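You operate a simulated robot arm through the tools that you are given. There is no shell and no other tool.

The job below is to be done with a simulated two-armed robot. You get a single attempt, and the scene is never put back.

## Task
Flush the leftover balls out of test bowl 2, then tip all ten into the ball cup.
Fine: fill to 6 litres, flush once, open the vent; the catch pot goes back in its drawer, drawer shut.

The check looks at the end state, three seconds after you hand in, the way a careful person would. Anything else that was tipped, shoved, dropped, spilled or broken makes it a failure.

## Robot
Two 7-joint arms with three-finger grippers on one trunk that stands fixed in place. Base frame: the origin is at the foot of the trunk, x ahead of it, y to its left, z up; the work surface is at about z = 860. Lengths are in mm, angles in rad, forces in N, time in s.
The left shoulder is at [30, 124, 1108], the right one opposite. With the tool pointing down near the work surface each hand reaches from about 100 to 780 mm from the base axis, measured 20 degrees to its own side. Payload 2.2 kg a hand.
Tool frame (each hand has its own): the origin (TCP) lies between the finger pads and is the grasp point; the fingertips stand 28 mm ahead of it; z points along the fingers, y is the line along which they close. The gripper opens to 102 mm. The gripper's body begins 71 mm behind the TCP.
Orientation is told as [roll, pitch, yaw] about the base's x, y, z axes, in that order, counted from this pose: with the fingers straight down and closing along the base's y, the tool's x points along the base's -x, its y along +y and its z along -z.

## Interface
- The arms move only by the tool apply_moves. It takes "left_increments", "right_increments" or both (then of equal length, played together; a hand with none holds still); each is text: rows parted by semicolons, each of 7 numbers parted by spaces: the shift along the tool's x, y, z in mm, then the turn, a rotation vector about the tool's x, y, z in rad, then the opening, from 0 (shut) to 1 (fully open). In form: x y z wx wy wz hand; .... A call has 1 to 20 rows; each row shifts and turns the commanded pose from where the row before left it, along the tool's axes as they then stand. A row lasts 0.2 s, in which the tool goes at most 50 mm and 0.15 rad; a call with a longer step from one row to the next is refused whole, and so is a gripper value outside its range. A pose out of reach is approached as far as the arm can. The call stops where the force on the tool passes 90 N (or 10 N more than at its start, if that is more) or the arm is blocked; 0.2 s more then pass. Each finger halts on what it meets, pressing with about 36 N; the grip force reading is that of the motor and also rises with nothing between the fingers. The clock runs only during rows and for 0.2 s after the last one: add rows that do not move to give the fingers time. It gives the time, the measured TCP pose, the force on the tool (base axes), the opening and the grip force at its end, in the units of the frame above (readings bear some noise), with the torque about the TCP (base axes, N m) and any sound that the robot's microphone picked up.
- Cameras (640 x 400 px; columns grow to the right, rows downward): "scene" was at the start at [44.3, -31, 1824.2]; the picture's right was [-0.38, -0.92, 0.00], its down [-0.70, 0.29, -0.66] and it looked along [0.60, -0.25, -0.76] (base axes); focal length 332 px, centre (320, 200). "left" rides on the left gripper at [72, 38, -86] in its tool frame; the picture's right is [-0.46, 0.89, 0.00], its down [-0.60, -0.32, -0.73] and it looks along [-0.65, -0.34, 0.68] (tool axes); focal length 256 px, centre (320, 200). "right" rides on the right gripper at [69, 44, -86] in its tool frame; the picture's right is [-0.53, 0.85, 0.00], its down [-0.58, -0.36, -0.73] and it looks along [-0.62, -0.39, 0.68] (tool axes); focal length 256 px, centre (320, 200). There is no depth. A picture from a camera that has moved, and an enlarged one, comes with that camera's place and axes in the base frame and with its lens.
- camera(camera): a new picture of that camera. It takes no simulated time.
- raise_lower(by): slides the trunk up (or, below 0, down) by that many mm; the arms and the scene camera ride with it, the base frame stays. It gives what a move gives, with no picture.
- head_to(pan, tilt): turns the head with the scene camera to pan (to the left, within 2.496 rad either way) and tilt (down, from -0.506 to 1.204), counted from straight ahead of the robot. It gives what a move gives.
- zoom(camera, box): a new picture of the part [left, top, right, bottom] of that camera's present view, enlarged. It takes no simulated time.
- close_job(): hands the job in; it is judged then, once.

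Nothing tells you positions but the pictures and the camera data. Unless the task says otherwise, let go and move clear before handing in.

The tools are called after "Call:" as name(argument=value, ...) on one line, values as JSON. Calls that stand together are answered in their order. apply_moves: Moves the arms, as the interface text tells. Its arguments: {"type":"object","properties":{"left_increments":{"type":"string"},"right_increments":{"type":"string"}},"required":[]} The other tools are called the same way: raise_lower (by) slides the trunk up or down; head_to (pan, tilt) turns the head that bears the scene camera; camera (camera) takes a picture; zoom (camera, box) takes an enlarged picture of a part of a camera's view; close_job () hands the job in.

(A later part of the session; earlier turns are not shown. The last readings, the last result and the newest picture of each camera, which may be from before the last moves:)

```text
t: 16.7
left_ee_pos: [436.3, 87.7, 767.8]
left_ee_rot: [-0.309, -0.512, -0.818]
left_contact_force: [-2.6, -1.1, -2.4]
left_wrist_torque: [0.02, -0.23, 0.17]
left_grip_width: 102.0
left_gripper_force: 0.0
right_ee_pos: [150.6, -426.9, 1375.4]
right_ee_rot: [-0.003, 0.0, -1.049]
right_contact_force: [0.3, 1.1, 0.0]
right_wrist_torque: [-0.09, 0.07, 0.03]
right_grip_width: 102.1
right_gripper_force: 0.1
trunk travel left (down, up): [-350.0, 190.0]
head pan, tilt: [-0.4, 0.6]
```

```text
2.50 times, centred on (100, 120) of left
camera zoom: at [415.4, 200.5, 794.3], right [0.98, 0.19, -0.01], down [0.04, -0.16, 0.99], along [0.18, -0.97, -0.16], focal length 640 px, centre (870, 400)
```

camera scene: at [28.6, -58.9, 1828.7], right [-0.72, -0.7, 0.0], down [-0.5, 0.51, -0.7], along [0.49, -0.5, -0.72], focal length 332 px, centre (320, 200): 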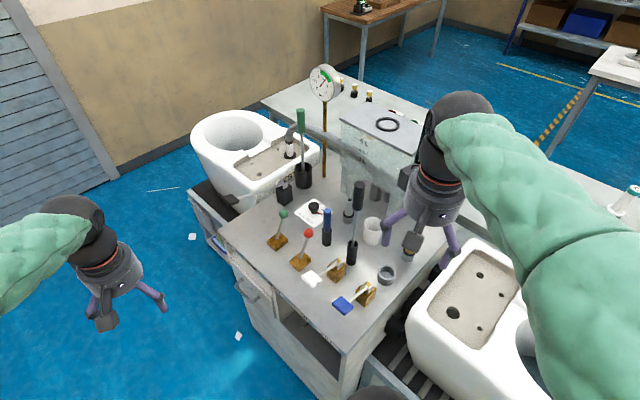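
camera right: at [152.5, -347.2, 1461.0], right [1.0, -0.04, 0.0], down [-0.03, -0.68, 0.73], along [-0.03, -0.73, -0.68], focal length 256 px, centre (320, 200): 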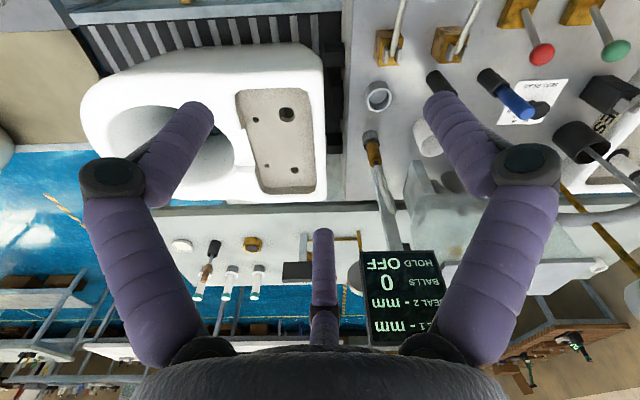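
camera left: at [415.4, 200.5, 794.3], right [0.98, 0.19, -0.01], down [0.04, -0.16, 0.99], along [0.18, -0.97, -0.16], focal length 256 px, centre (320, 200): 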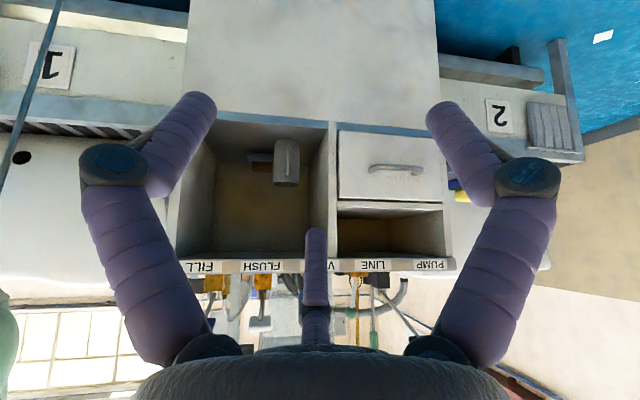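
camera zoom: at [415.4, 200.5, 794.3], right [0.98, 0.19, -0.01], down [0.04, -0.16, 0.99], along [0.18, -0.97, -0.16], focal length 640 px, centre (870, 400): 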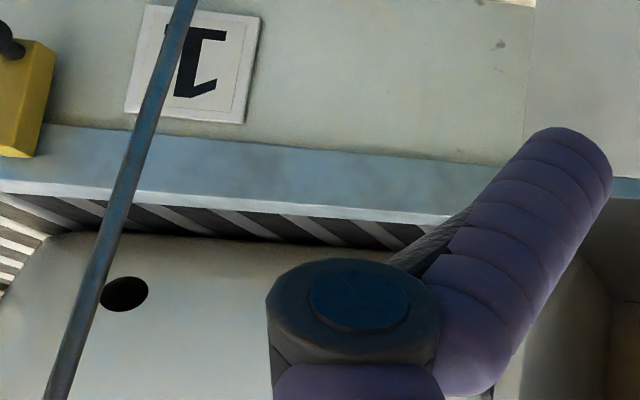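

The niche has a mug with a bar handle and a brown block on a plate; the drawer looks shut. I still need to find where bowl 2 empties; I'll examine the bowl outlets and the space around the tank with the scene camera.

Call:
zoom(camera="scene", box=[400, 200, 640, 350])

Call:
zoom(camera="scene", box=[280, 240, 520, 390])

Call:
head_to(pan=-1.1, tilt=0.9)

Call:
camera(camera="scene")

Call:
zoom(camera="scene", box=[200, 100, 440, 250])

Call:
zoom(camera="scene", box=[200, 230, 440, 380])

```text
2.67 times, centred on (520, 275) of scene
camera zoom: at [57.2, -32.1, 1845.7], right [-0.39, -0.92, 0.0], down [-0.52, 0.22, -0.82], along [0.76, -0.32, -0.57], focal length 885 px, centre (-213, 0)
```

zoom: 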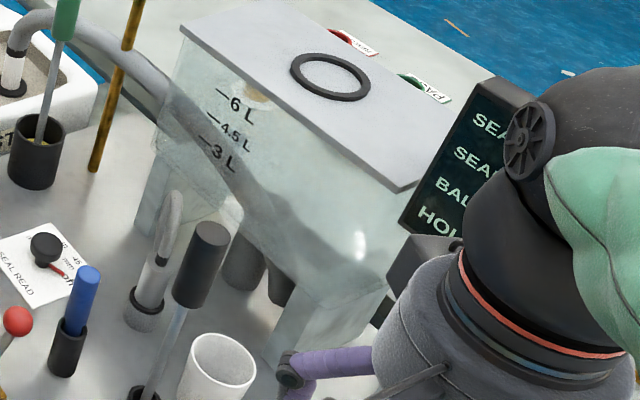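

```text
2.67 times, centred on (400, 315) of scene
camera zoom: at [57.2, -32.1, 1845.7], right [-0.39, -0.92, 0.0], down [-0.52, 0.22, -0.82], along [0.76, -0.32, -0.57], focal length 885 px, centre (107, -107)
```

zoom: 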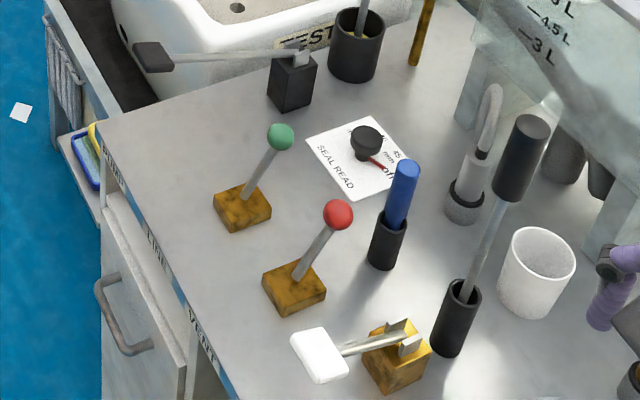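

```text
t: 17.8
left_ee_pos: [438.1, 87.2, 770.3]
left_ee_rot: [-0.298, -0.511, -0.822]
left_contact_force: [0.0, -0.7, 0.0]
left_wrist_torque: [-0.02, -0.05, 0.01]
left_grip_width: 101.8
left_gripper_force: 0.1
right_ee_pos: [147.3, -429.3, 1373.8]
right_ee_rot: [-0.002, -0.001, -1.049]
right_contact_force: [-0.3, 0.3, 0.3]
right_wrist_torque: [-0.04, 0.0, 0.0]
right_grip_width: 102.1
right_gripper_force: 0.0
trunk travel left (down, up): [-350.0, 190.0]
head pan, tilt: [-1.1, 0.901]
```

```text
taken
camera scene: at [6.6, -68.3, 1820.8], right [-0.89, -0.45, 0.0], down [-0.36, 0.7, -0.62], along [0.28, -0.55, -0.78], focal length 332 px, centre (320, 200)
```

scene: 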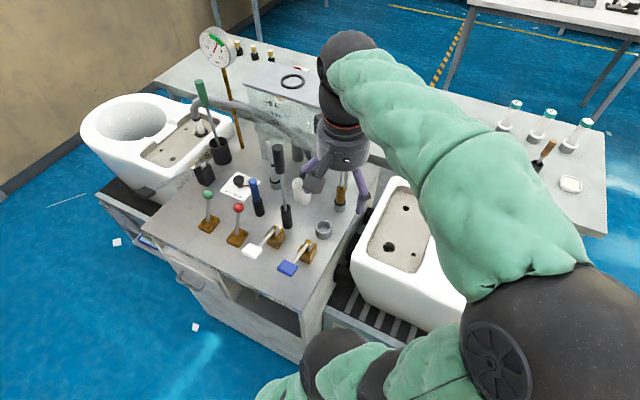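

```text
2.67 times, centred on (320, 175) of scene
camera zoom: at [6.6, -68.3, 1820.8], right [-0.89, -0.45, 0.0], down [-0.36, 0.7, -0.62], along [0.28, -0.55, -0.78], focal length 885 px, centre (320, 267)
```

zoom: 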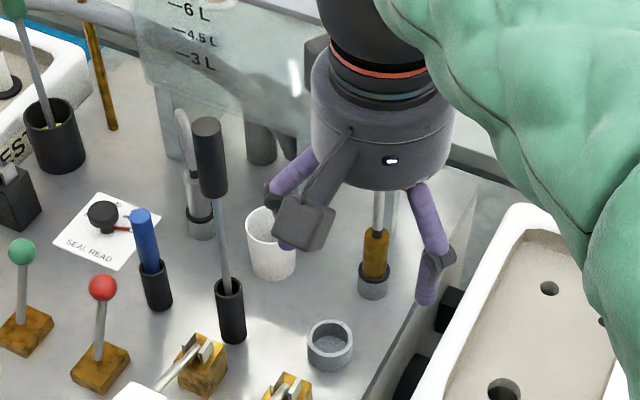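

```text
2.67 times, centred on (320, 305) of scene
camera zoom: at [6.6, -68.3, 1820.8], right [-0.89, -0.45, 0.0], down [-0.36, 0.7, -0.62], along [0.28, -0.55, -0.78], focal length 885 px, centre (320, -80)
```

zoom: 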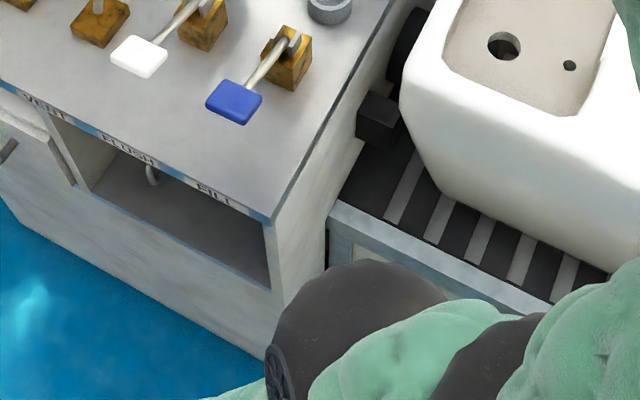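

Nothing obvious as an outlet yet. I'll look more closely into the right niche (above the drawer) and at the side of bowl 2.

Call:
apply_moves(left_increments="-35 18.8 21.6 0 0 0 1;-35 18.8 21.6 0 0 0 1;-35 18.8 21.6 0 0 0 1;-35 18.8 21.6 0 0 0 1;-35 18.8 21.6 0 0 0 1")

Call:
camera(camera="left")

```text
t: 19.0
left_ee_pos: [631.5, -27.3, 741.7]
left_ee_rot: [-0.294, -0.511, -0.821]
left_contact_force: [-0.4, 0.1, 0.4]
left_wrist_torque: [-0.02, 0.02, 0.0]
left_grip_width: 101.7
left_gripper_force: 0.1
right_ee_pos: [149.4, -430.0, 1373.9]
right_ee_rot: [0.0, 0.0, -1.05]
right_contact_force: [-0.7, -0.3, 0.1]
right_wrist_torque: [-0.01, 0.04, 0.0]
right_grip_width: 101.9
right_gripper_force: 0.0
trunk travel left (down, up): [-350.0, 190.0]
head pan, tilt: [-1.1, 0.901]
```

```text
taken
camera left: at [609.7, 85.8, 768.7], right [0.98, 0.19, 0.0], down [0.03, -0.16, 0.99], along [0.19, -0.97, -0.17], focal length 256 px, centre (320, 200)
```

left: 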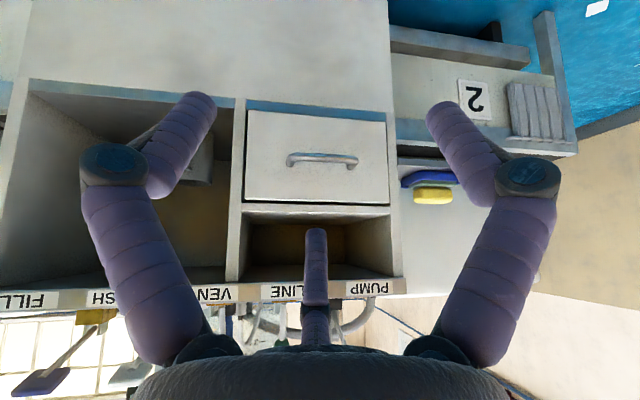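

Call:
zoom(camera="left", box=[220, 90, 420, 300])

Call:
zoom(camera="left", box=[380, 20, 580, 220])

```text
1.90 times, centred on (320, 195) of left
camera zoom: at [609.7, 85.8, 768.7], right [0.98, 0.19, 0.0], down [0.03, -0.16, 0.99], along [0.19, -0.97, -0.17], focal length 488 px, centre (320, 210)
```

zoom: 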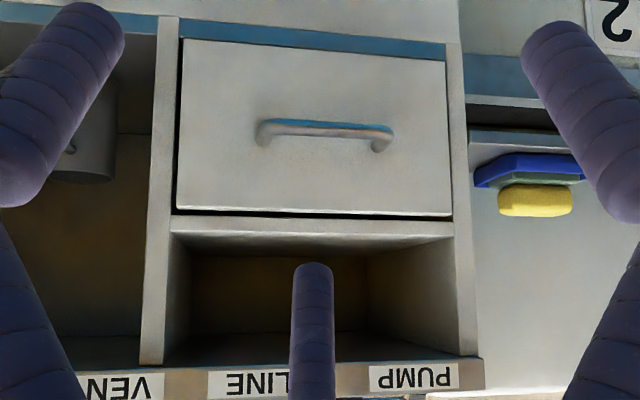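

```text
2.00 times, centred on (480, 120) of left
camera zoom: at [609.7, 85.8, 768.7], right [0.98, 0.19, 0.0], down [0.03, -0.16, 0.99], along [0.19, -0.97, -0.17], focal length 512 px, centre (0, 360)
```

zoom: 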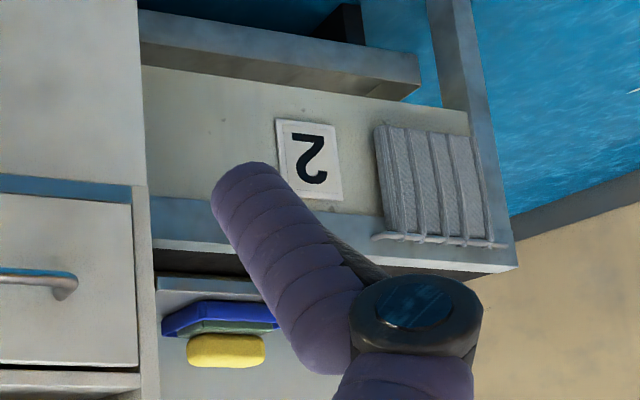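

Niche above the drawer is empty, and the drawer is shut. Next I'll look under the tank from bench level with the right camera, where two dark cylinders stand.

Call:
apply_moves(right_increments="0 0 0 0 0 -0.15 1;0 0 0 0 0 -0.15 1;0 0 0 0 0 -0.15 1;0 0 0 0 0 -0.15 1;0 0 0 0 0 -0.15 1;-9.7 -10.1 37.5 0 0 0 1;-9.7 -10.1 37.5 0 0 0 1;-9.7 -10.1 37.5 0 0 0 1;-9.7 -10.1 37.5 0 0 0 1;-9.7 -10.1 37.5 0 0 0 1;-9.7 -10.1 37.5 0 0 0 1;-9.7 -10.1 37.5 0 0 0 1;-9.7 -10.1 37.5 0 0 0 1;0 0 0 0.0795 -0.1275 0 1;0 0 0 0.0795 -0.1275 0 1;0 0 0 0.0795 -0.1275 0 1")

Call:
camera(camera="right")

Call:
camera(camera="scene")

```text
t: 22.4
left_ee_pos: [632.4, -27.4, 742.8]
left_ee_rot: [-0.294, -0.513, -0.822]
left_contact_force: [0.1, -0.1, -0.1]
left_wrist_torque: [0.03, 0.04, 0.0]
left_grip_width: 102.1
left_gripper_force: 0.1
right_ee_pos: [199.4, -530.9, 1073.7]
right_ee_rot: [-0.252, -0.379, -0.253]
right_contact_force: [0.0, 0.2, -0.5]
right_wrist_torque: [-0.01, -0.03, 0.0]
right_grip_width: 102.1
right_gripper_force: 0.0
trunk travel left (down, up): [-350.0, 190.0]
head pan, tilt: [-1.1, 0.901]
```

```text
taken
camera right: at [127.2, -445.8, 1116.8], right [0.76, 0.65, 0.0], down [0.19, -0.22, 0.96], along [0.62, -0.73, -0.29], focal length 256 px, centre (320, 200)
```

right: 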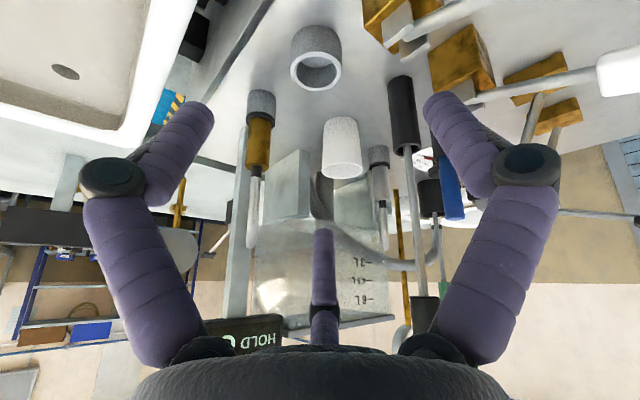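

```text
taken
camera scene: at [7.2, -70.4, 1820.8], right [-0.89, -0.45, 0.0], down [-0.36, 0.7, -0.62], along [0.28, -0.55, -0.78], focal length 332 px, centre (320, 200)
```

scene: 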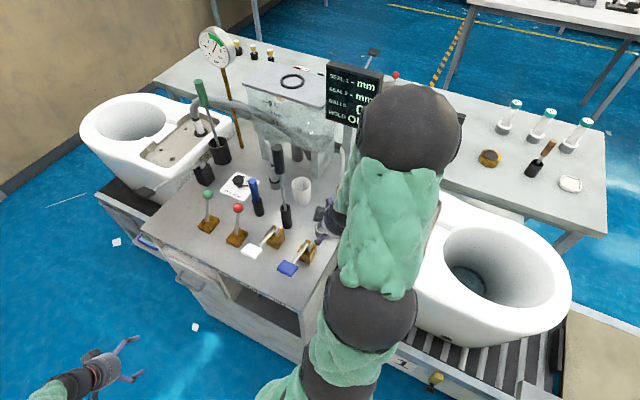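

Call:
zoom(camera="right", box=[190, 10, 450, 180])

Call:
zoom(camera="right", box=[220, 120, 460, 270])

Call:
zoom(camera="right", box=[380, 0, 640, 170])

Call:
zoom(camera="scene", box=[150, 50, 390, 200])

Call:
zoom(camera="scene", box=[380, 170, 620, 320])

```text
2.35 times, centred on (320, 95) of right
camera zoom: at [127.2, -445.8, 1116.8], right [0.76, 0.65, 0.0], down [0.19, -0.22, 0.96], along [0.62, -0.73, -0.29], focal length 602 px, centre (320, 447)
```

zoom: 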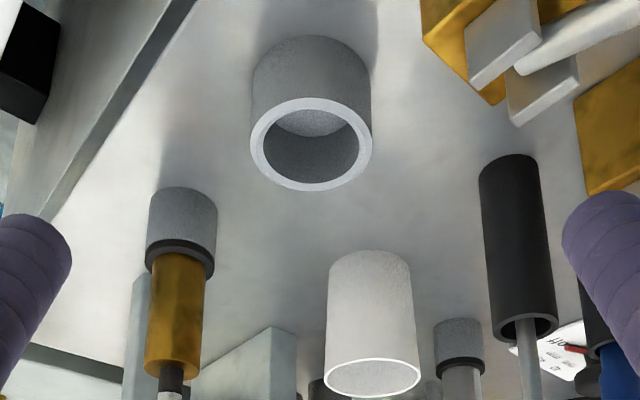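

```text
2.67 times, centred on (340, 195) of right
camera zoom: at [127.2, -445.8, 1116.8], right [0.76, 0.65, 0.0], down [0.19, -0.22, 0.96], along [0.62, -0.73, -0.29], focal length 683 px, centre (267, 213)
```

zoom: 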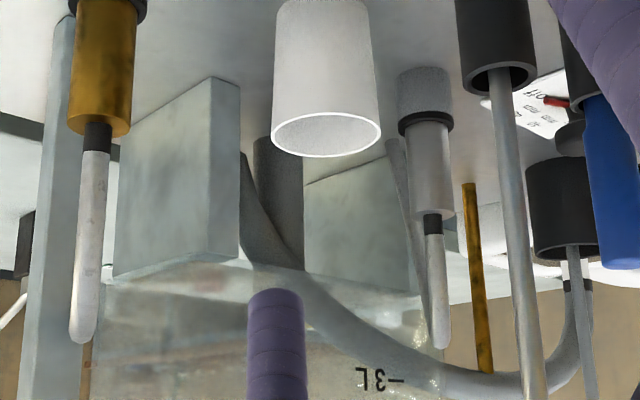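

```text
2.35 times, centred on (510, 85) of right
camera zoom: at [127.2, -445.8, 1116.8], right [0.76, 0.65, 0.0], down [0.19, -0.22, 0.96], along [0.62, -0.73, -0.29], focal length 602 px, centre (-127, 471)
```

zoom: 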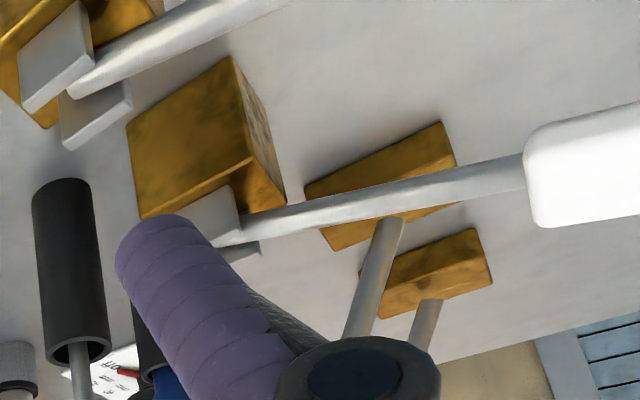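

```text
2.67 times, centred on (270, 125) of scene
camera zoom: at [7.2, -70.4, 1820.8], right [-0.89, -0.45, 0.0], down [-0.36, 0.7, -0.62], along [0.28, -0.55, -0.78], focal length 885 px, centre (453, 400)
```

zoom: 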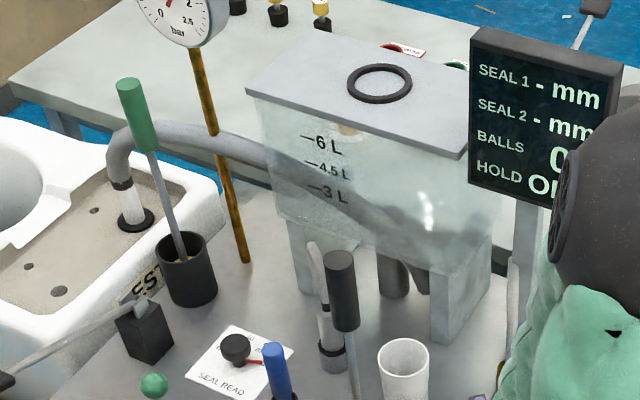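

```text
2.67 times, centred on (500, 245) of scene
camera zoom: at [7.2, -70.4, 1820.8], right [-0.89, -0.45, 0.0], down [-0.36, 0.7, -0.62], along [0.28, -0.55, -0.78], focal length 885 px, centre (-160, 80)
```

zoom: 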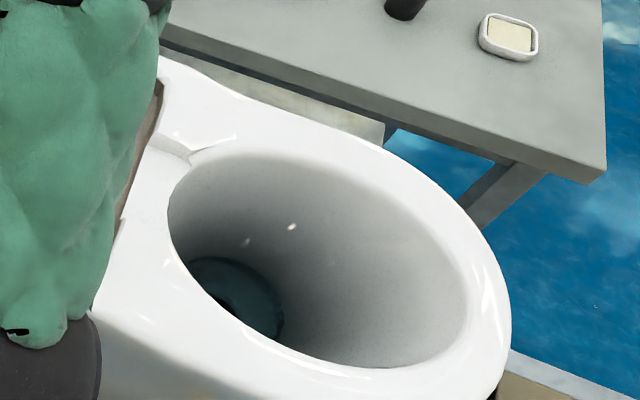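

The tank stands on legs with its hose to bowl 2. The board shows no values yet. I'll look closely into the left niche, around the mug and brown block.

Call:
apply_moves(left_increments="10.2 -38.2 15.8 0 0 0 1;10.2 -38.2 15.8 0 0 0 1;10.2 -38.2 15.8 0 0 0 1;10.2 -38.2 15.8 0 0 0 1;10.2 -38.2 15.8 0 0 0 1;10.2 -38.2 15.8 0 0 0 1")

Call:
camera(camera="left")

Call:
zoom(camera="left", box=[200, 80, 440, 230])

```text
t: 23.8
left_ee_pos: [423.7, -170.9, 690.3]
left_ee_rot: [-0.295, -0.514, -0.82]
left_contact_force: [0.7, -0.4, 0.4]
left_wrist_torque: [0.02, 0.02, -0.05]
left_grip_width: 102.0
left_gripper_force: 0.0
right_ee_pos: [197.8, -529.8, 1073.8]
right_ee_rot: [-0.249, -0.379, -0.251]
right_contact_force: [0.2, 0.2, -0.6]
right_wrist_torque: [-0.02, 0.0, 0.02]
right_grip_width: 102.1
right_gripper_force: 0.1
trunk travel left (down, up): [-350.0, 190.0]
head pan, tilt: [-1.1, 0.901]
```

```text
taken
camera left: at [401.8, -57.3, 717.2], right [0.98, 0.19, 0.01], down [0.03, -0.16, 0.99], along [0.19, -0.97, -0.17], focal length 256 px, centre (320, 200)
```

left: 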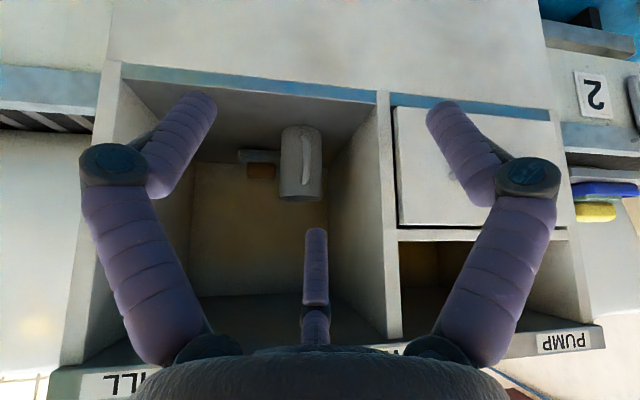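

```text
2.67 times, centred on (320, 155) of left
camera zoom: at [401.8, -57.3, 717.2], right [0.98, 0.19, 0.01], down [0.03, -0.16, 0.99], along [0.19, -0.97, -0.17], focal length 683 px, centre (320, 320)
```

zoom: 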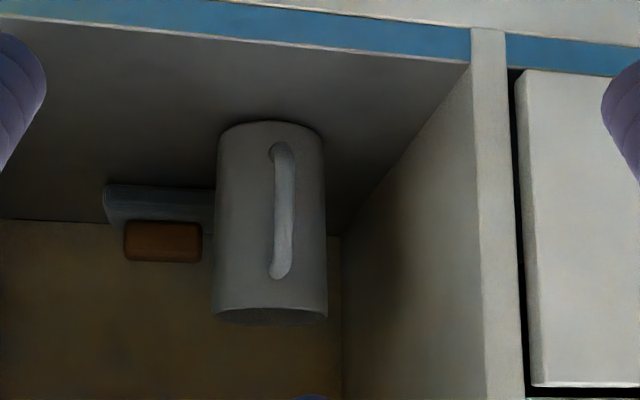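

Call:
zoom(camera="right", box=[100, 0, 260, 110])

Call:
apply_moves(right_increments="0 -20 -45 0 0 0 1;0 -20 -45 0 0 0 1;0 0 -45 0 0 0 1;0 0 0 0 0 0.15 1;0 0 0 0 0 0.15 1;0 0 0 0 0 0.15 1;0 0 0 -0.0795 0.1275 0 1;0 0 0 -0.0795 0.1275 0 1;0 0 0 -0.0795 0.1275 0 1;0 0 0 -0.0795 0.1275 0 1")

Call:
camera(camera="right")

```text
3.64 times, centred on (180, 55) of right
camera zoom: at [126.4, -444.8, 1117.1], right [0.76, 0.65, 0.0], down [0.19, -0.23, 0.96], along [0.62, -0.73, -0.3], focal length 931 px, centre (829, 727)
```

zoom: 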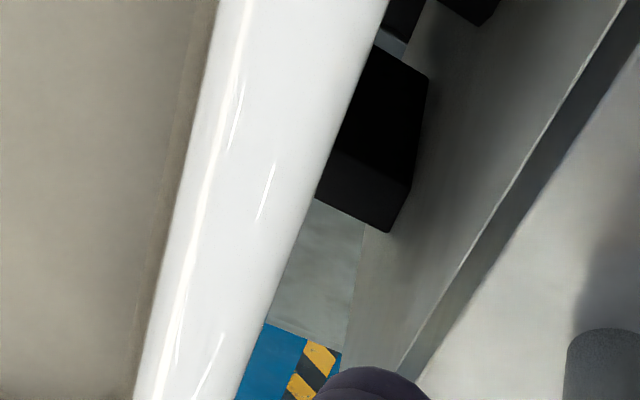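

```text
t: 26.0
left_ee_pos: [423.5, -171.7, 689.6]
left_ee_rot: [-0.296, -0.513, -0.821]
left_contact_force: [-0.1, 0.2, -0.2]
left_wrist_torque: [0.01, -0.01, 0.01]
left_grip_width: 102.0
left_gripper_force: 0.1
right_ee_pos: [145.9, -503.4, 1096.7]
right_ee_rot: [0.153, -0.138, -0.724]
right_contact_force: [-0.1, -0.2, 0.7]
right_wrist_torque: [0.0, -0.01, 0.0]
right_grip_width: 101.8
right_gripper_force: 0.0
right hand out of reach, approached as far as the arm can: row 1, 2, 7, 8, 9, 10
trunk travel left (down, up): [-350.0, 190.0]
head pan, tilt: [-1.1, 0.901]
```

```text
taken
camera right: at [106.6, -426.2, 1178.1], right [0.94, 0.29, 0.2], down [0.05, -0.67, 0.74], along [0.35, -0.68, -0.64], focal length 256 px, centre (320, 200)
```

right: 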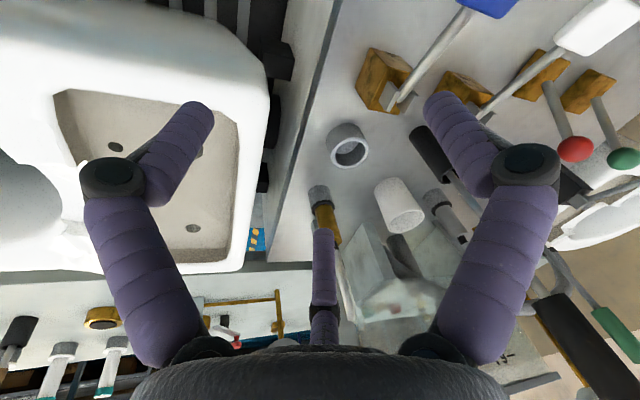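

Call:
zoom(camera="right", box=[150, 0, 350, 125])

Call:
zoom(camera="right", box=[220, 80, 380, 280])

```text
3.20 times, centred on (250, 62) of right
camera zoom: at [106.6, -426.2, 1178.1], right [0.94, 0.29, 0.2], down [0.05, -0.67, 0.74], along [0.35, -0.68, -0.64], focal length 819 px, centre (544, 640)
```

zoom: 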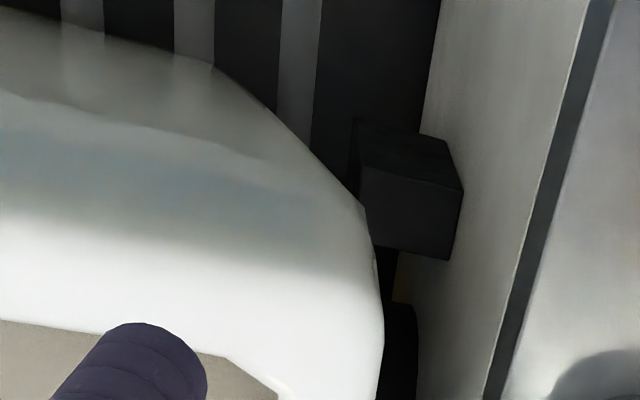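

```text
2.00 times, centred on (300, 180) of right
camera zoom: at [106.6, -426.2, 1178.1], right [0.94, 0.29, 0.2], down [0.05, -0.67, 0.74], along [0.35, -0.68, -0.64], focal length 512 px, centre (360, 240)
```

zoom: 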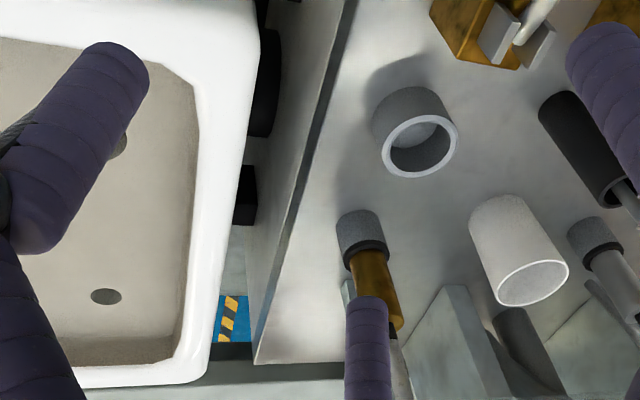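

Bowl 1 has a black outlet collar going into the bench's side, so bowl 2's outlet likely leads into the bench beside the drawer, with the catch pot inside the drawer. I'll park the left arm off to its side and bring the right arm round to the front of the bench.

Call:
apply_moves(left_increments="14.1 15.3 -39.6 0 0 0 1;14.1 15.3 -39.6 0 0 0 1;14.1 15.3 -39.6 0 0 0 1;14.1 15.3 -39.6 0 0 0 1;14.1 15.3 -39.6 0 0 0 1;14.1 15.3 -39.6 0 0 0 1;14.1 15.3 -39.6 0 0 0 1;14.1 15.3 -39.6 0 0 0 1;14.1 15.3 -39.6 0 0 0 1")

Call:
apply_moves(right_increments="5.7 41 11.7 0 0 0 1;5.7 41 11.7 0 0 0 1;5.7 41 11.7 0 0 0 1;5.7 41 11.7 0 0 0 1;5.7 41 11.7 0 0 0 1;5.7 41 11.7 0 0 0 1;5.7 41 11.7 0 0 0 1;5.7 41 11.7 0 0 0 1")

Call:
head_to(pan=-0.5, tilt=0.9)

Call:
camera(camera="scene")

```text
t: 28.0
left_ee_pos: [417.9, 183.3, 890.6]
left_ee_rot: [-0.295, -0.514, -0.822]
left_contact_force: [-0.8, 0.6, 0.2]
left_wrist_torque: [-0.02, -0.01, -0.03]
left_grip_width: 102.2
left_gripper_force: 0.0
right_ee_pos: [146.2, -501.9, 1096.3]
right_ee_rot: [0.153, -0.138, -0.721]
right_contact_force: [-0.6, -1.3, 0.0]
right_wrist_torque: [0.0, 0.01, -0.05]
right_grip_width: 101.9
right_gripper_force: 0.0
trunk travel left (down, up): [-350.0, 190.0]
head pan, tilt: [-1.1, 0.901]
```

```text
t: 29.8
left_ee_pos: [420.1, 182.9, 888.9]
left_ee_rot: [-0.297, -0.512, -0.82]
left_contact_force: [-0.4, 1.1, -0.1]
left_wrist_torque: [-0.01, 0.0, 0.0]
left_grip_width: 102.0
left_gripper_force: 0.0
right_ee_pos: [258.6, -329.2, 1031.3]
right_ee_rot: [0.137, -0.161, -0.638]
right_contact_force: [-0.3, 0.8, 0.4]
right_wrist_torque: [-0.02, -0.06, -0.3]
right_grip_width: 102.0
right_gripper_force: 0.1
right hand out of reach, approached as far as the arm can: row 1, 2, 3, 4, 5, 6, 7
trunk travel left (down, up): [-350.0, 190.0]
head pan, tilt: [-1.1, 0.901]
```

```text
t: 30.8
left_ee_pos: [418.5, 183.2, 890.0]
left_ee_rot: [-0.295, -0.513, -0.824]
left_contact_force: [-0.6, 0.3, 0.4]
left_wrist_torque: [0.01, -0.02, 0.04]
left_grip_width: 102.1
left_gripper_force: 0.1
right_ee_pos: [259.4, -332.2, 1031.6]
right_ee_rot: [0.14, -0.164, -0.634]
right_contact_force: [0.2, -0.1, -0.3]
right_wrist_torque: [0.0, 0.03, 0.04]
right_grip_width: 102.2
right_gripper_force: 0.2
trunk travel left (down, up): [-350.0, 190.0]
head pan, tilt: [-0.499, 0.901]
```

```text
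taken
camera scene: at [38.4, -37.1, 1820.8], right [-0.48, -0.88, 0.0], down [-0.69, 0.38, -0.62], along [0.55, -0.3, -0.78], focal length 332 px, centre (320, 200)
```

scene: 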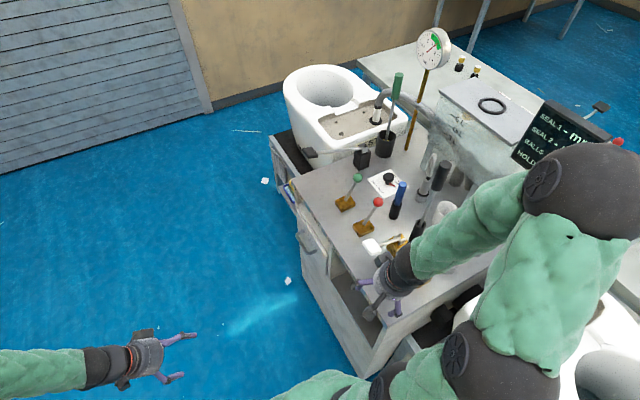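

The right hand is now at the near corner of the bench front. I'll move it clear toward +y and up, and check it tracks.

Call:
apply_moves(right_increments="7 37.2 -16.4 0 0 0 1;7 37.2 -16.4 0 0 0 1;7 37.2 -16.4 0 0 0 1;7 37.2 -16.4 0 0 0 1;7 37.2 -16.4 0 0 0 1")

```text
t: 32.0
left_ee_pos: [419.1, 181.7, 890.5]
left_ee_rot: [-0.295, -0.512, -0.823]
left_contact_force: [-0.6, -0.6, 0.2]
left_wrist_torque: [0.02, 0.0, -0.01]
left_grip_width: 102.1
left_gripper_force: 0.0
right_ee_pos: [332.0, -168.7, 1136.2]
right_ee_rot: [0.152, -0.139, -0.722]
right_contact_force: [0.6, -0.2, 0.7]
right_wrist_torque: [0.03, 0.0, 0.02]
right_grip_width: 101.9
right_gripper_force: 0.1
trunk travel left (down, up): [-350.0, 190.0]
head pan, tilt: [-0.499, 0.901]
```

Now tracking well. I'll rotate the right tool so the fingers point forward-down toward the bench front (closing vertically for the horizontal drawer handle).

Call:
apply_moves(right_increments="0 0 0 0.103 -0.015 -0.0833 1;0 0 0 0.103 -0.015 -0.0833 1;0 0 0 0.103 -0.015 -0.0833 1;0 0 0 0.103 -0.015 -0.0833 1;0 0 0 0.103 -0.015 -0.0833 1;0 0 0 0.103 -0.015 -0.0833 1;0 0 0 0.103 -0.015 -0.0833 1;0 0 0 0.103 -0.015 -0.0833 1;0 0 0 0.103 -0.015 -0.0833 1")

Call:
camera(camera="scene")

Call:
camera(camera="right")

```text
t: 34.0
left_ee_pos: [419.2, 182.7, 890.8]
left_ee_rot: [-0.295, -0.514, -0.82]
left_contact_force: [0.3, -0.1, 0.3]
left_wrist_torque: [-0.04, 0.0, -0.02]
left_grip_width: 101.7
left_gripper_force: 0.1
right_ee_pos: [333.7, -171.4, 1133.2]
right_ee_rot: [-0.874, 0.002, 0.001]
right_contact_force: [-0.4, 0.0, -0.1]
right_wrist_torque: [0.01, 0.05, 0.0]
right_grip_width: 101.9
right_gripper_force: 0.0
trunk travel left (down, up): [-350.0, 190.0]
head pan, tilt: [-0.499, 0.901]
```

```text
taken
camera scene: at [39.1, -36.2, 1820.8], right [-0.48, -0.88, 0.0], down [-0.69, 0.37, -0.62], along [0.55, -0.3, -0.78], focal length 332 px, centre (320, 200)
```

scene: 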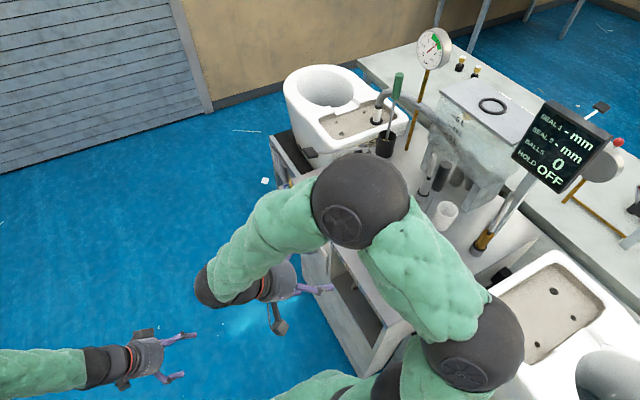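

```text
taken
camera right: at [265.5, -75.8, 1155.8], right [0.53, 0.54, -0.65], down [0.58, 0.33, 0.75], along [0.62, -0.77, -0.14], focal length 256 px, centre (320, 200)
```

right: 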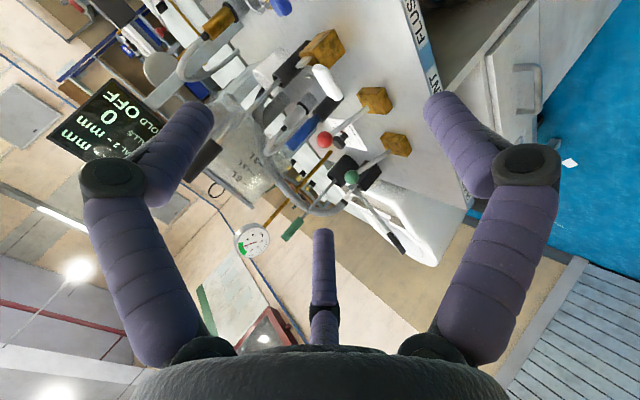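

The elbow rides high above the bench front – good. Now lower the trunk to bring the hand down to drawer reach.

Call:
raise_lower(by=-200)

Call:
camera(camera="scene")

Call:
camera(camera="right")

```text
t: 36.1
left_ee_pos: [419.2, 182.1, 689.9]
left_ee_rot: [-0.294, -0.513, -0.823]
left_contact_force: [0.3, 0.4, 0.1]
left_wrist_torque: [0.0, 0.0, 0.03]
left_grip_width: 102.1
left_gripper_force: 0.0
right_ee_pos: [332.7, -171.2, 932.8]
right_ee_rot: [-0.874, -0.002, 0.001]
right_contact_force: [-0.4, 0.5, -0.2]
right_wrist_torque: [0.0, -0.04, -0.04]
right_grip_width: 102.0
right_gripper_force: 0.0
trunk travel left (down, up): [-150.0, 390.0]
head pan, tilt: [-0.499, 0.901]
```

```text
taken
camera scene: at [38.5, -37.0, 1620.9], right [-0.48, -0.88, 0.0], down [-0.69, 0.38, -0.62], along [0.55, -0.3, -0.78], focal length 332 px, centre (320, 200)
```

scene: 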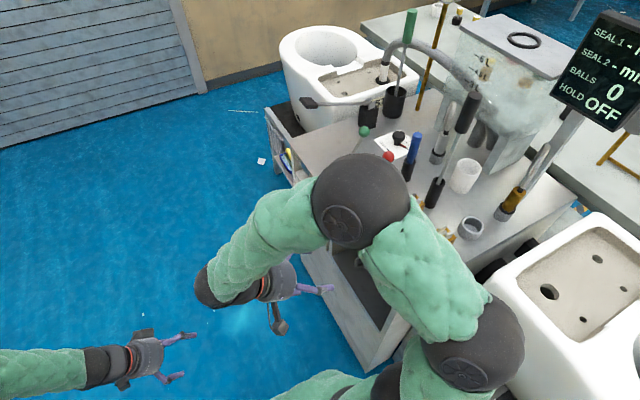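

```text
taken
camera right: at [265.1, -76.3, 956.1], right [0.54, 0.54, -0.65], down [0.58, 0.32, 0.75], along [0.62, -0.77, -0.14], focal length 256 px, centre (320, 200)
```

right: 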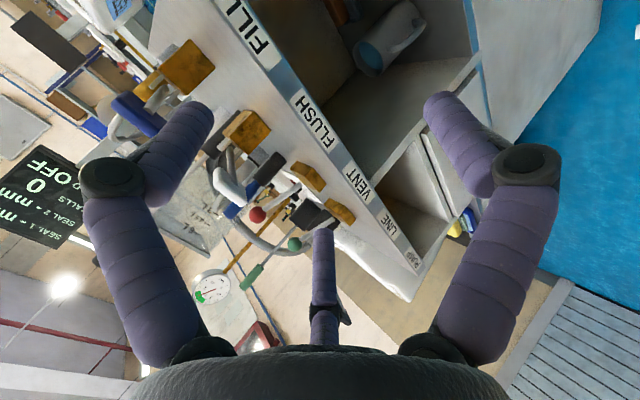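

Clear so far. I'll move along the bench front toward the drawer handle in stages.

Call:
apply_moves(right_increments="-35.7 16 19 0 0 0 1;-35.7 16 19 0 0 0 1;-35.7 16 19 0 0 0 1;-35.7 16 19 0 0 0 1;-35.7 16 19 0 0 0 1;-35.7 16 19 0 0 0 1")

Call:
camera(camera="scene")

Call:
camera(camera="right")

```text
t: 37.5
left_ee_pos: [419.9, 181.8, 690.2]
left_ee_rot: [-0.294, -0.514, -0.822]
left_contact_force: [0.1, -0.8, -0.2]
left_wrist_torque: [0.02, 0.02, 0.0]
left_grip_width: 102.2
left_gripper_force: 0.0
right_ee_pos: [547.8, -199.4, 784.9]
right_ee_rot: [-0.873, 0.0, -0.001]
right_contact_force: [1.2, -0.8, 0.2]
right_wrist_torque: [0.04, 0.03, 0.01]
right_grip_width: 102.2
right_gripper_force: 0.0
trunk travel left (down, up): [-150.0, 390.0]
head pan, tilt: [-0.499, 0.901]
```

```text
taken
camera scene: at [39.7, -36.9, 1620.7], right [-0.48, -0.88, 0.0], down [-0.69, 0.38, -0.62], along [0.54, -0.3, -0.78], focal length 332 px, centre (320, 200)
```

scene: 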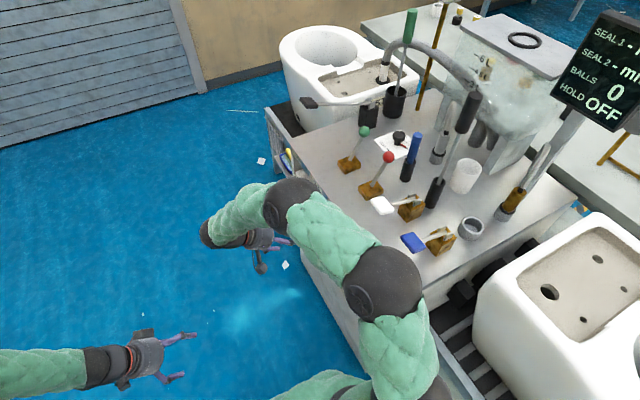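

```text
taken
camera right: at [479.9, -103.9, 807.7], right [0.53, 0.54, -0.65], down [0.58, 0.33, 0.75], along [0.62, -0.77, -0.14], focal length 256 px, centre (320, 200)
```

right: 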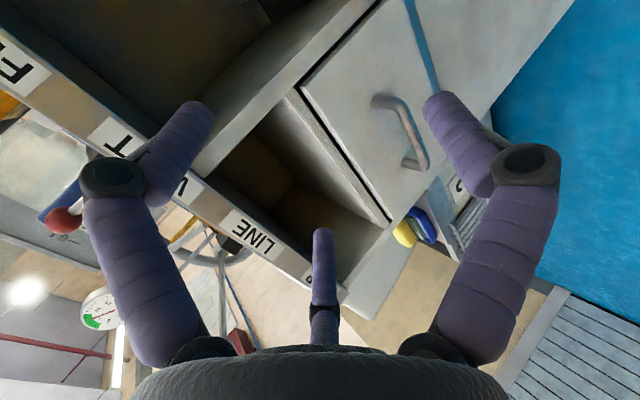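

Handle bar sits at about (697, -332, 617). I'll lower the trunk a bit more, flatten the tool to ~70°, narrow the opening and go to a pre-grasp point.

Call:
raise_lower(by=-100)

Call:
apply_moves(right_increments="0 0 0 0.1163 0 0 0.6;0 0 0 0.1163 0 0 0.5;0 0 0 0.1163 0 0 0.4;-37.3 4.2 19.9 0 0 0 0.35;-37.3 4.2 19.9 0 0 0 0.35;-37.3 4.2 19.9 0 0 0 0.35;-37.3 4.2 19.9 0 0 0 0.35")

Call:
camera(camera="right")

Call:
camera(camera="scene")

```text
t: 38.9
left_ee_pos: [419.1, 183.1, 591.8]
left_ee_rot: [-0.296, -0.513, -0.823]
left_contact_force: [0.0, 0.5, -0.2]
left_wrist_torque: [-0.01, 0.0, 0.01]
left_grip_width: 101.6
left_gripper_force: 0.1
right_ee_pos: [547.3, -197.4, 685.3]
right_ee_rot: [-0.873, -0.003, -0.001]
right_contact_force: [1.0, 0.2, 0.5]
right_wrist_torque: [0.01, 0.01, -0.01]
right_grip_width: 101.9
right_gripper_force: 0.1
trunk travel left (down, up): [-50.0, 490.0]
head pan, tilt: [-0.499, 0.901]
```

```text
t: 40.5
left_ee_pos: [418.5, 182.5, 589.9]
left_ee_rot: [-0.295, -0.512, -0.822]
left_contact_force: [0.7, 0.3, -1.4]
left_wrist_torque: [-0.04, 0.01, 0.02]
left_grip_width: 102.0
left_gripper_force: 0.0
right_ee_pos: [693.5, -264.3, 636.6]
right_ee_rot: [-1.222, 0.012, 0.002]
right_contact_force: [-2.2, 1.1, -3.7]
right_wrist_torque: [-0.46, -0.06, 0.22]
right_grip_width: 35.8
right_gripper_force: 0.2
trunk travel left (down, up): [-50.0, 490.0]
head pan, tilt: [-0.499, 0.901]
```

```text
taken
camera right: at [624.2, -167.9, 626.5], right [0.52, 0.29, -0.8], down [0.58, 0.56, 0.59], along [0.62, -0.77, 0.12], focal length 256 px, centre (320, 200)
```

right: 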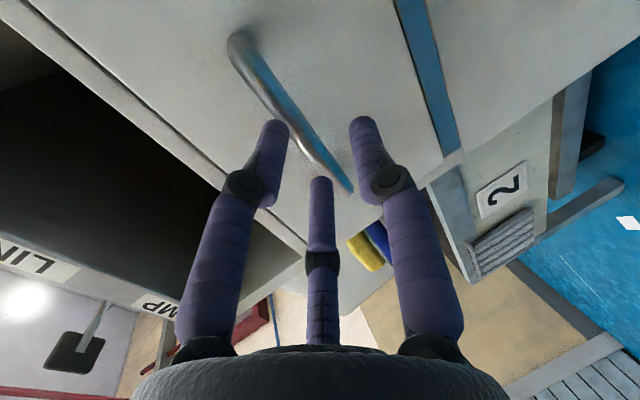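

```text
taken
camera scene: at [39.1, -37.0, 1520.4], right [-0.48, -0.88, 0.0], down [-0.69, 0.38, -0.62], along [0.54, -0.3, -0.78], focal length 332 px, centre (320, 200)
```

scene: 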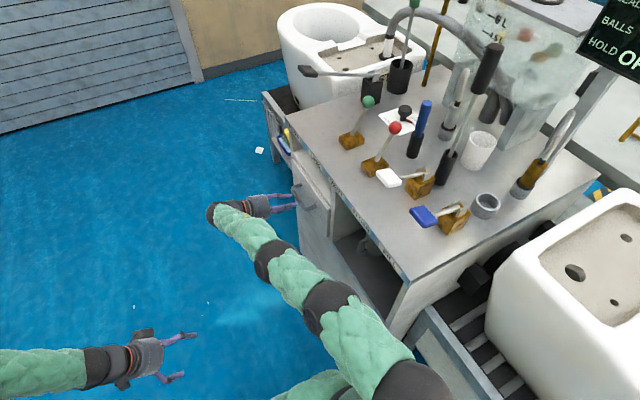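

The handle bar is centred in x, nearly aligned. I'll advance about 55 mm with a small lateral correction, then look.

Call:
apply_moves(right_increments="0 -2.3 18 0 0 0 0.35;0 -2.3 18 0 0 0 0.35;0 -2.3 16 0 0 0 0.35")

Call:
camera(camera="right")

Call:
zoom(camera="scene", box=[200, 140, 360, 240])

```text
t: 41.3
left_ee_pos: [418.4, 181.7, 589.8]
left_ee_rot: [-0.296, -0.513, -0.821]
left_contact_force: [-0.4, -0.2, -0.2]
left_wrist_torque: [-0.01, -0.02, 0.02]
left_grip_width: 102.0
left_gripper_force: 0.0
right_ee_pos: [696.9, -317.8, 632.3]
right_ee_rot: [-1.222, 0.002, -0.001]
right_contact_force: [-1.2, 4.4, 1.0]
right_wrist_torque: [-0.07, -0.06, 0.12]
right_grip_width: 35.1
right_gripper_force: 0.0
trunk travel left (down, up): [-50.0, 490.0]
head pan, tilt: [-0.499, 0.901]
```

```text
taken
camera right: at [627.8, -221.3, 620.7], right [0.53, 0.29, -0.79], down [0.58, 0.56, 0.59], along [0.62, -0.78, 0.13], focal length 256 px, centre (320, 200)
```

right: 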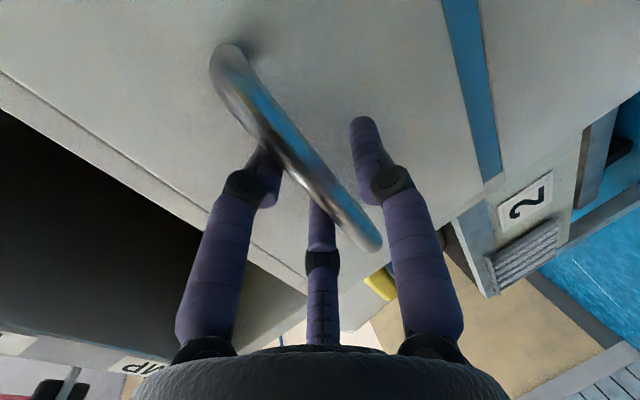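

```text
4.00 times, centred on (280, 190) of scene
camera zoom: at [38.6, -36.7, 1520.8], right [-0.48, -0.88, 0.0], down [-0.69, 0.38, -0.62], along [0.55, -0.3, -0.78], focal length 1327 px, centre (480, 240)
```

zoom: 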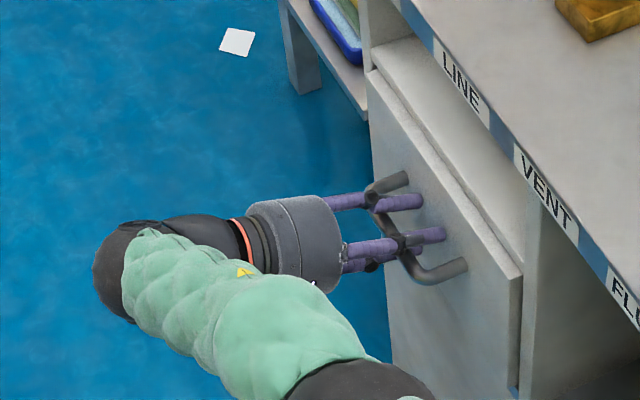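

The bar lies between the fingers. Close on it.

Call:
apply_moves(right_increments="0 0 0 0 0 0 0.1;0 0 0 0 0 0 0;0 0 0 0 0 0 0;0 0 0 0 0 0 0")

Call:
camera(camera="right")

```text
t: 42.3
left_ee_pos: [418.9, 181.5, 589.6]
left_ee_rot: [-0.294, -0.512, -0.821]
left_contact_force: [0.3, -0.5, -0.4]
left_wrist_torque: [-0.02, 0.0, 0.0]
left_grip_width: 102.0
left_gripper_force: 0.0
right_ee_pos: [698.2, -318.4, 632.6]
right_ee_rot: [-1.221, -0.001, -0.001]
right_contact_force: [8.5, -1.4, 4.3]
right_wrist_torque: [0.05, 0.01, -0.45]
right_grip_width: 21.1
right_gripper_force: 45.1
trunk travel left (down, up): [-50.0, 490.0]
head pan, tilt: [-0.499, 0.901]
```

```text
taken
camera right: at [628.7, -221.5, 621.4], right [0.54, 0.29, -0.79], down [0.58, 0.56, 0.59], along [0.62, -0.78, 0.13], focal length 256 px, centre (320, 200)
```

right: 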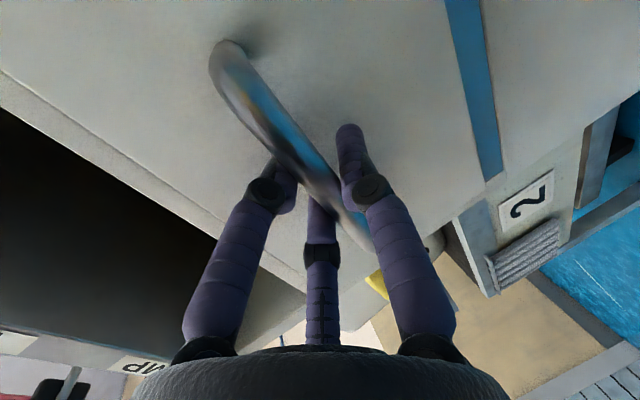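

Gripped (21 mm). Pull the drawer open gently toward +y.

Call:
apply_moves(right_increments="0 3.4 -9.4 0 0 0 0;0 6.8 -18.8 0 0 0 0;0 6.8 -18.8 0 0 0 0;0 6.8 -18.8 0 0 0 0;0 6.8 -18.8 0 0 0 0;0 6.8 -18.8 0 0 0 0;0 6.8 -18.8 0 0 0 0;0 6.8 -18.8 0 0 0 0;0 3.4 -9.4 0 0 0 0")

Call:
camera(camera="right")

Call:
zoom(camera="scene", box=[160, 100, 400, 250])

```text
t: 44.3
left_ee_pos: [420.5, 182.5, 590.0]
left_ee_rot: [-0.296, -0.51, -0.821]
left_contact_force: [-0.1, -0.4, 0.2]
left_wrist_torque: [0.03, -0.02, 0.0]
left_grip_width: 101.9
left_gripper_force: 0.1
right_ee_pos: [676.1, -172.8, 632.6]
right_ee_rot: [-1.214, 0.007, 0.003]
right_contact_force: [28.9, 1.5, -27.2]
right_wrist_torque: [-0.22, -0.82, 0.05]
right_grip_width: 21.3
right_gripper_force: 45.1
right hand out of reach, approached as far as the arm can: row 4, 5, 6, 7, 8, 9
trunk travel left (down, up): [-50.0, 490.0]
head pan, tilt: [-0.499, 0.901]
```

```text
taken
camera right: at [607.1, -75.9, 623.5], right [0.53, 0.3, -0.8], down [0.58, 0.56, 0.59], along [0.62, -0.77, 0.12], focal length 256 px, centre (320, 200)
```

right: 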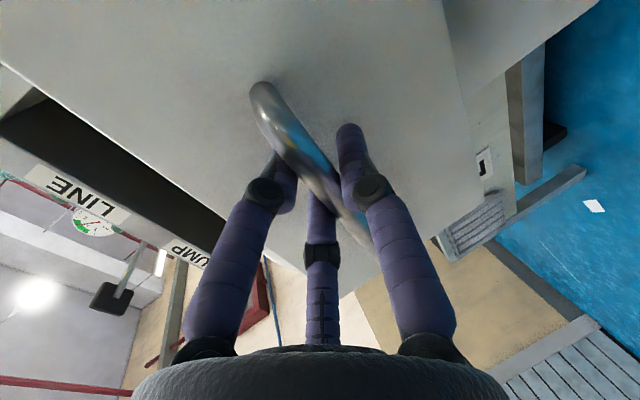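

```text
2.67 times, centred on (280, 175) of scene
camera zoom: at [43.4, -37.4, 1520.5], right [-0.48, -0.88, 0.0], down [-0.69, 0.38, -0.62], along [0.54, -0.3, -0.79], focal length 885 px, centre (427, 267)
```

zoom: 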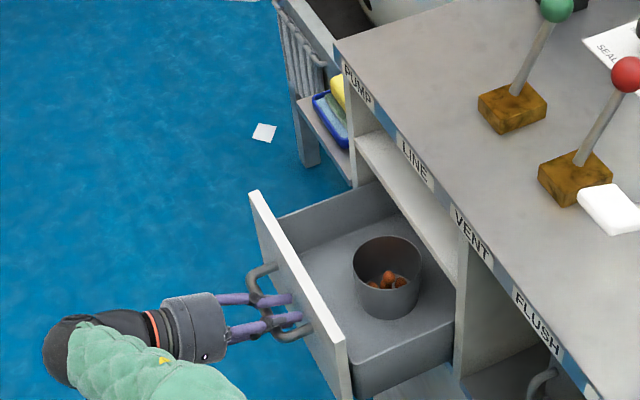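

The drawer holds a grey pot that already has some brown balls in it. I'll count them and see the drawer's interior.

Call:
zoom(camera="scene", box=[280, 175, 340, 225])

```text
8.00 times, centred on (310, 200) of scene
camera zoom: at [43.4, -37.4, 1520.5], right [-0.48, -0.88, 0.0], down [-0.69, 0.38, -0.62], along [0.54, -0.3, -0.79], focal length 2654 px, centre (400, 200)
```

zoom: 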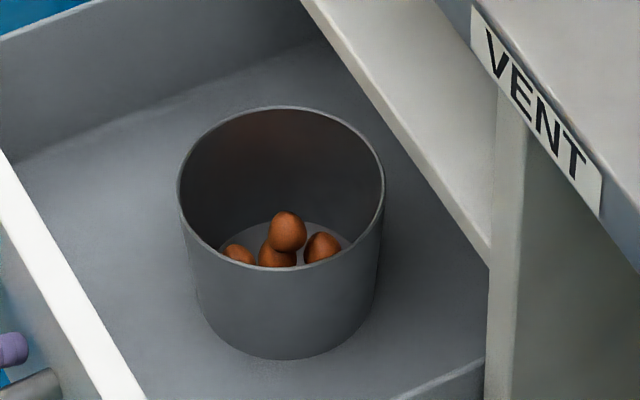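

At least four balls are already in the pot (these plus the bowl's should make ten). The pot sits centred in the drawer, so I'll push the drawer shut again before flushing.

Call:
apply_moves(right_increments="0 -3.4 9.4 0 0 0 0;0 -6.8 18.8 0 0 0 0;0 -6.8 18.8 0 0 0 0;0 -6.8 18.8 0 0 0 0;0 -6.8 18.8 0 0 0 0;0 -6.8 18.8 0 0 0 0")

```text
t: 45.7
left_ee_pos: [419.9, 181.3, 590.0]
left_ee_rot: [-0.296, -0.509, -0.821]
left_contact_force: [0.2, -0.5, 0.5]
left_wrist_torque: [0.02, -0.03, -0.01]
left_grip_width: 101.7
left_gripper_force: 0.1
right_ee_pos: [674.4, -283.1, 632.9]
right_ee_rot: [-1.217, 0.004, 0.002]
right_contact_force: [11.3, -0.8, -35.8]
right_wrist_torque: [-0.19, -0.78, 0.66]
right_grip_width: 21.0
right_gripper_force: 44.4
trunk travel left (down, up): [-50.0, 490.0]
head pan, tilt: [-0.499, 0.901]
```

Call:
apply_moves(right_increments="0 4 1.5 0 0 0 0;0 -3.4 9.4 0 0 0 0;0 -3.4 9.4 0 0 0 0;0 -2.7 7.5 0 0 0 0")

```text
t: 46.7
left_ee_pos: [420.2, 181.6, 589.5]
left_ee_rot: [-0.299, -0.51, -0.819]
left_contact_force: [0.0, 0.4, 0.2]
left_wrist_torque: [0.01, 0.0, 0.02]
left_grip_width: 102.1
left_gripper_force: 0.1
right_ee_pos: [675.6, -311.1, 633.7]
right_ee_rot: [-1.22, 0.003, -0.002]
right_contact_force: [6.5, 0.5, -19.9]
right_wrist_torque: [-0.1, 0.04, -0.78]
right_grip_width: 21.0
right_gripper_force: 44.8
trunk travel left (down, up): [-50.0, 490.0]
head pan, tilt: [-0.499, 0.901]
```

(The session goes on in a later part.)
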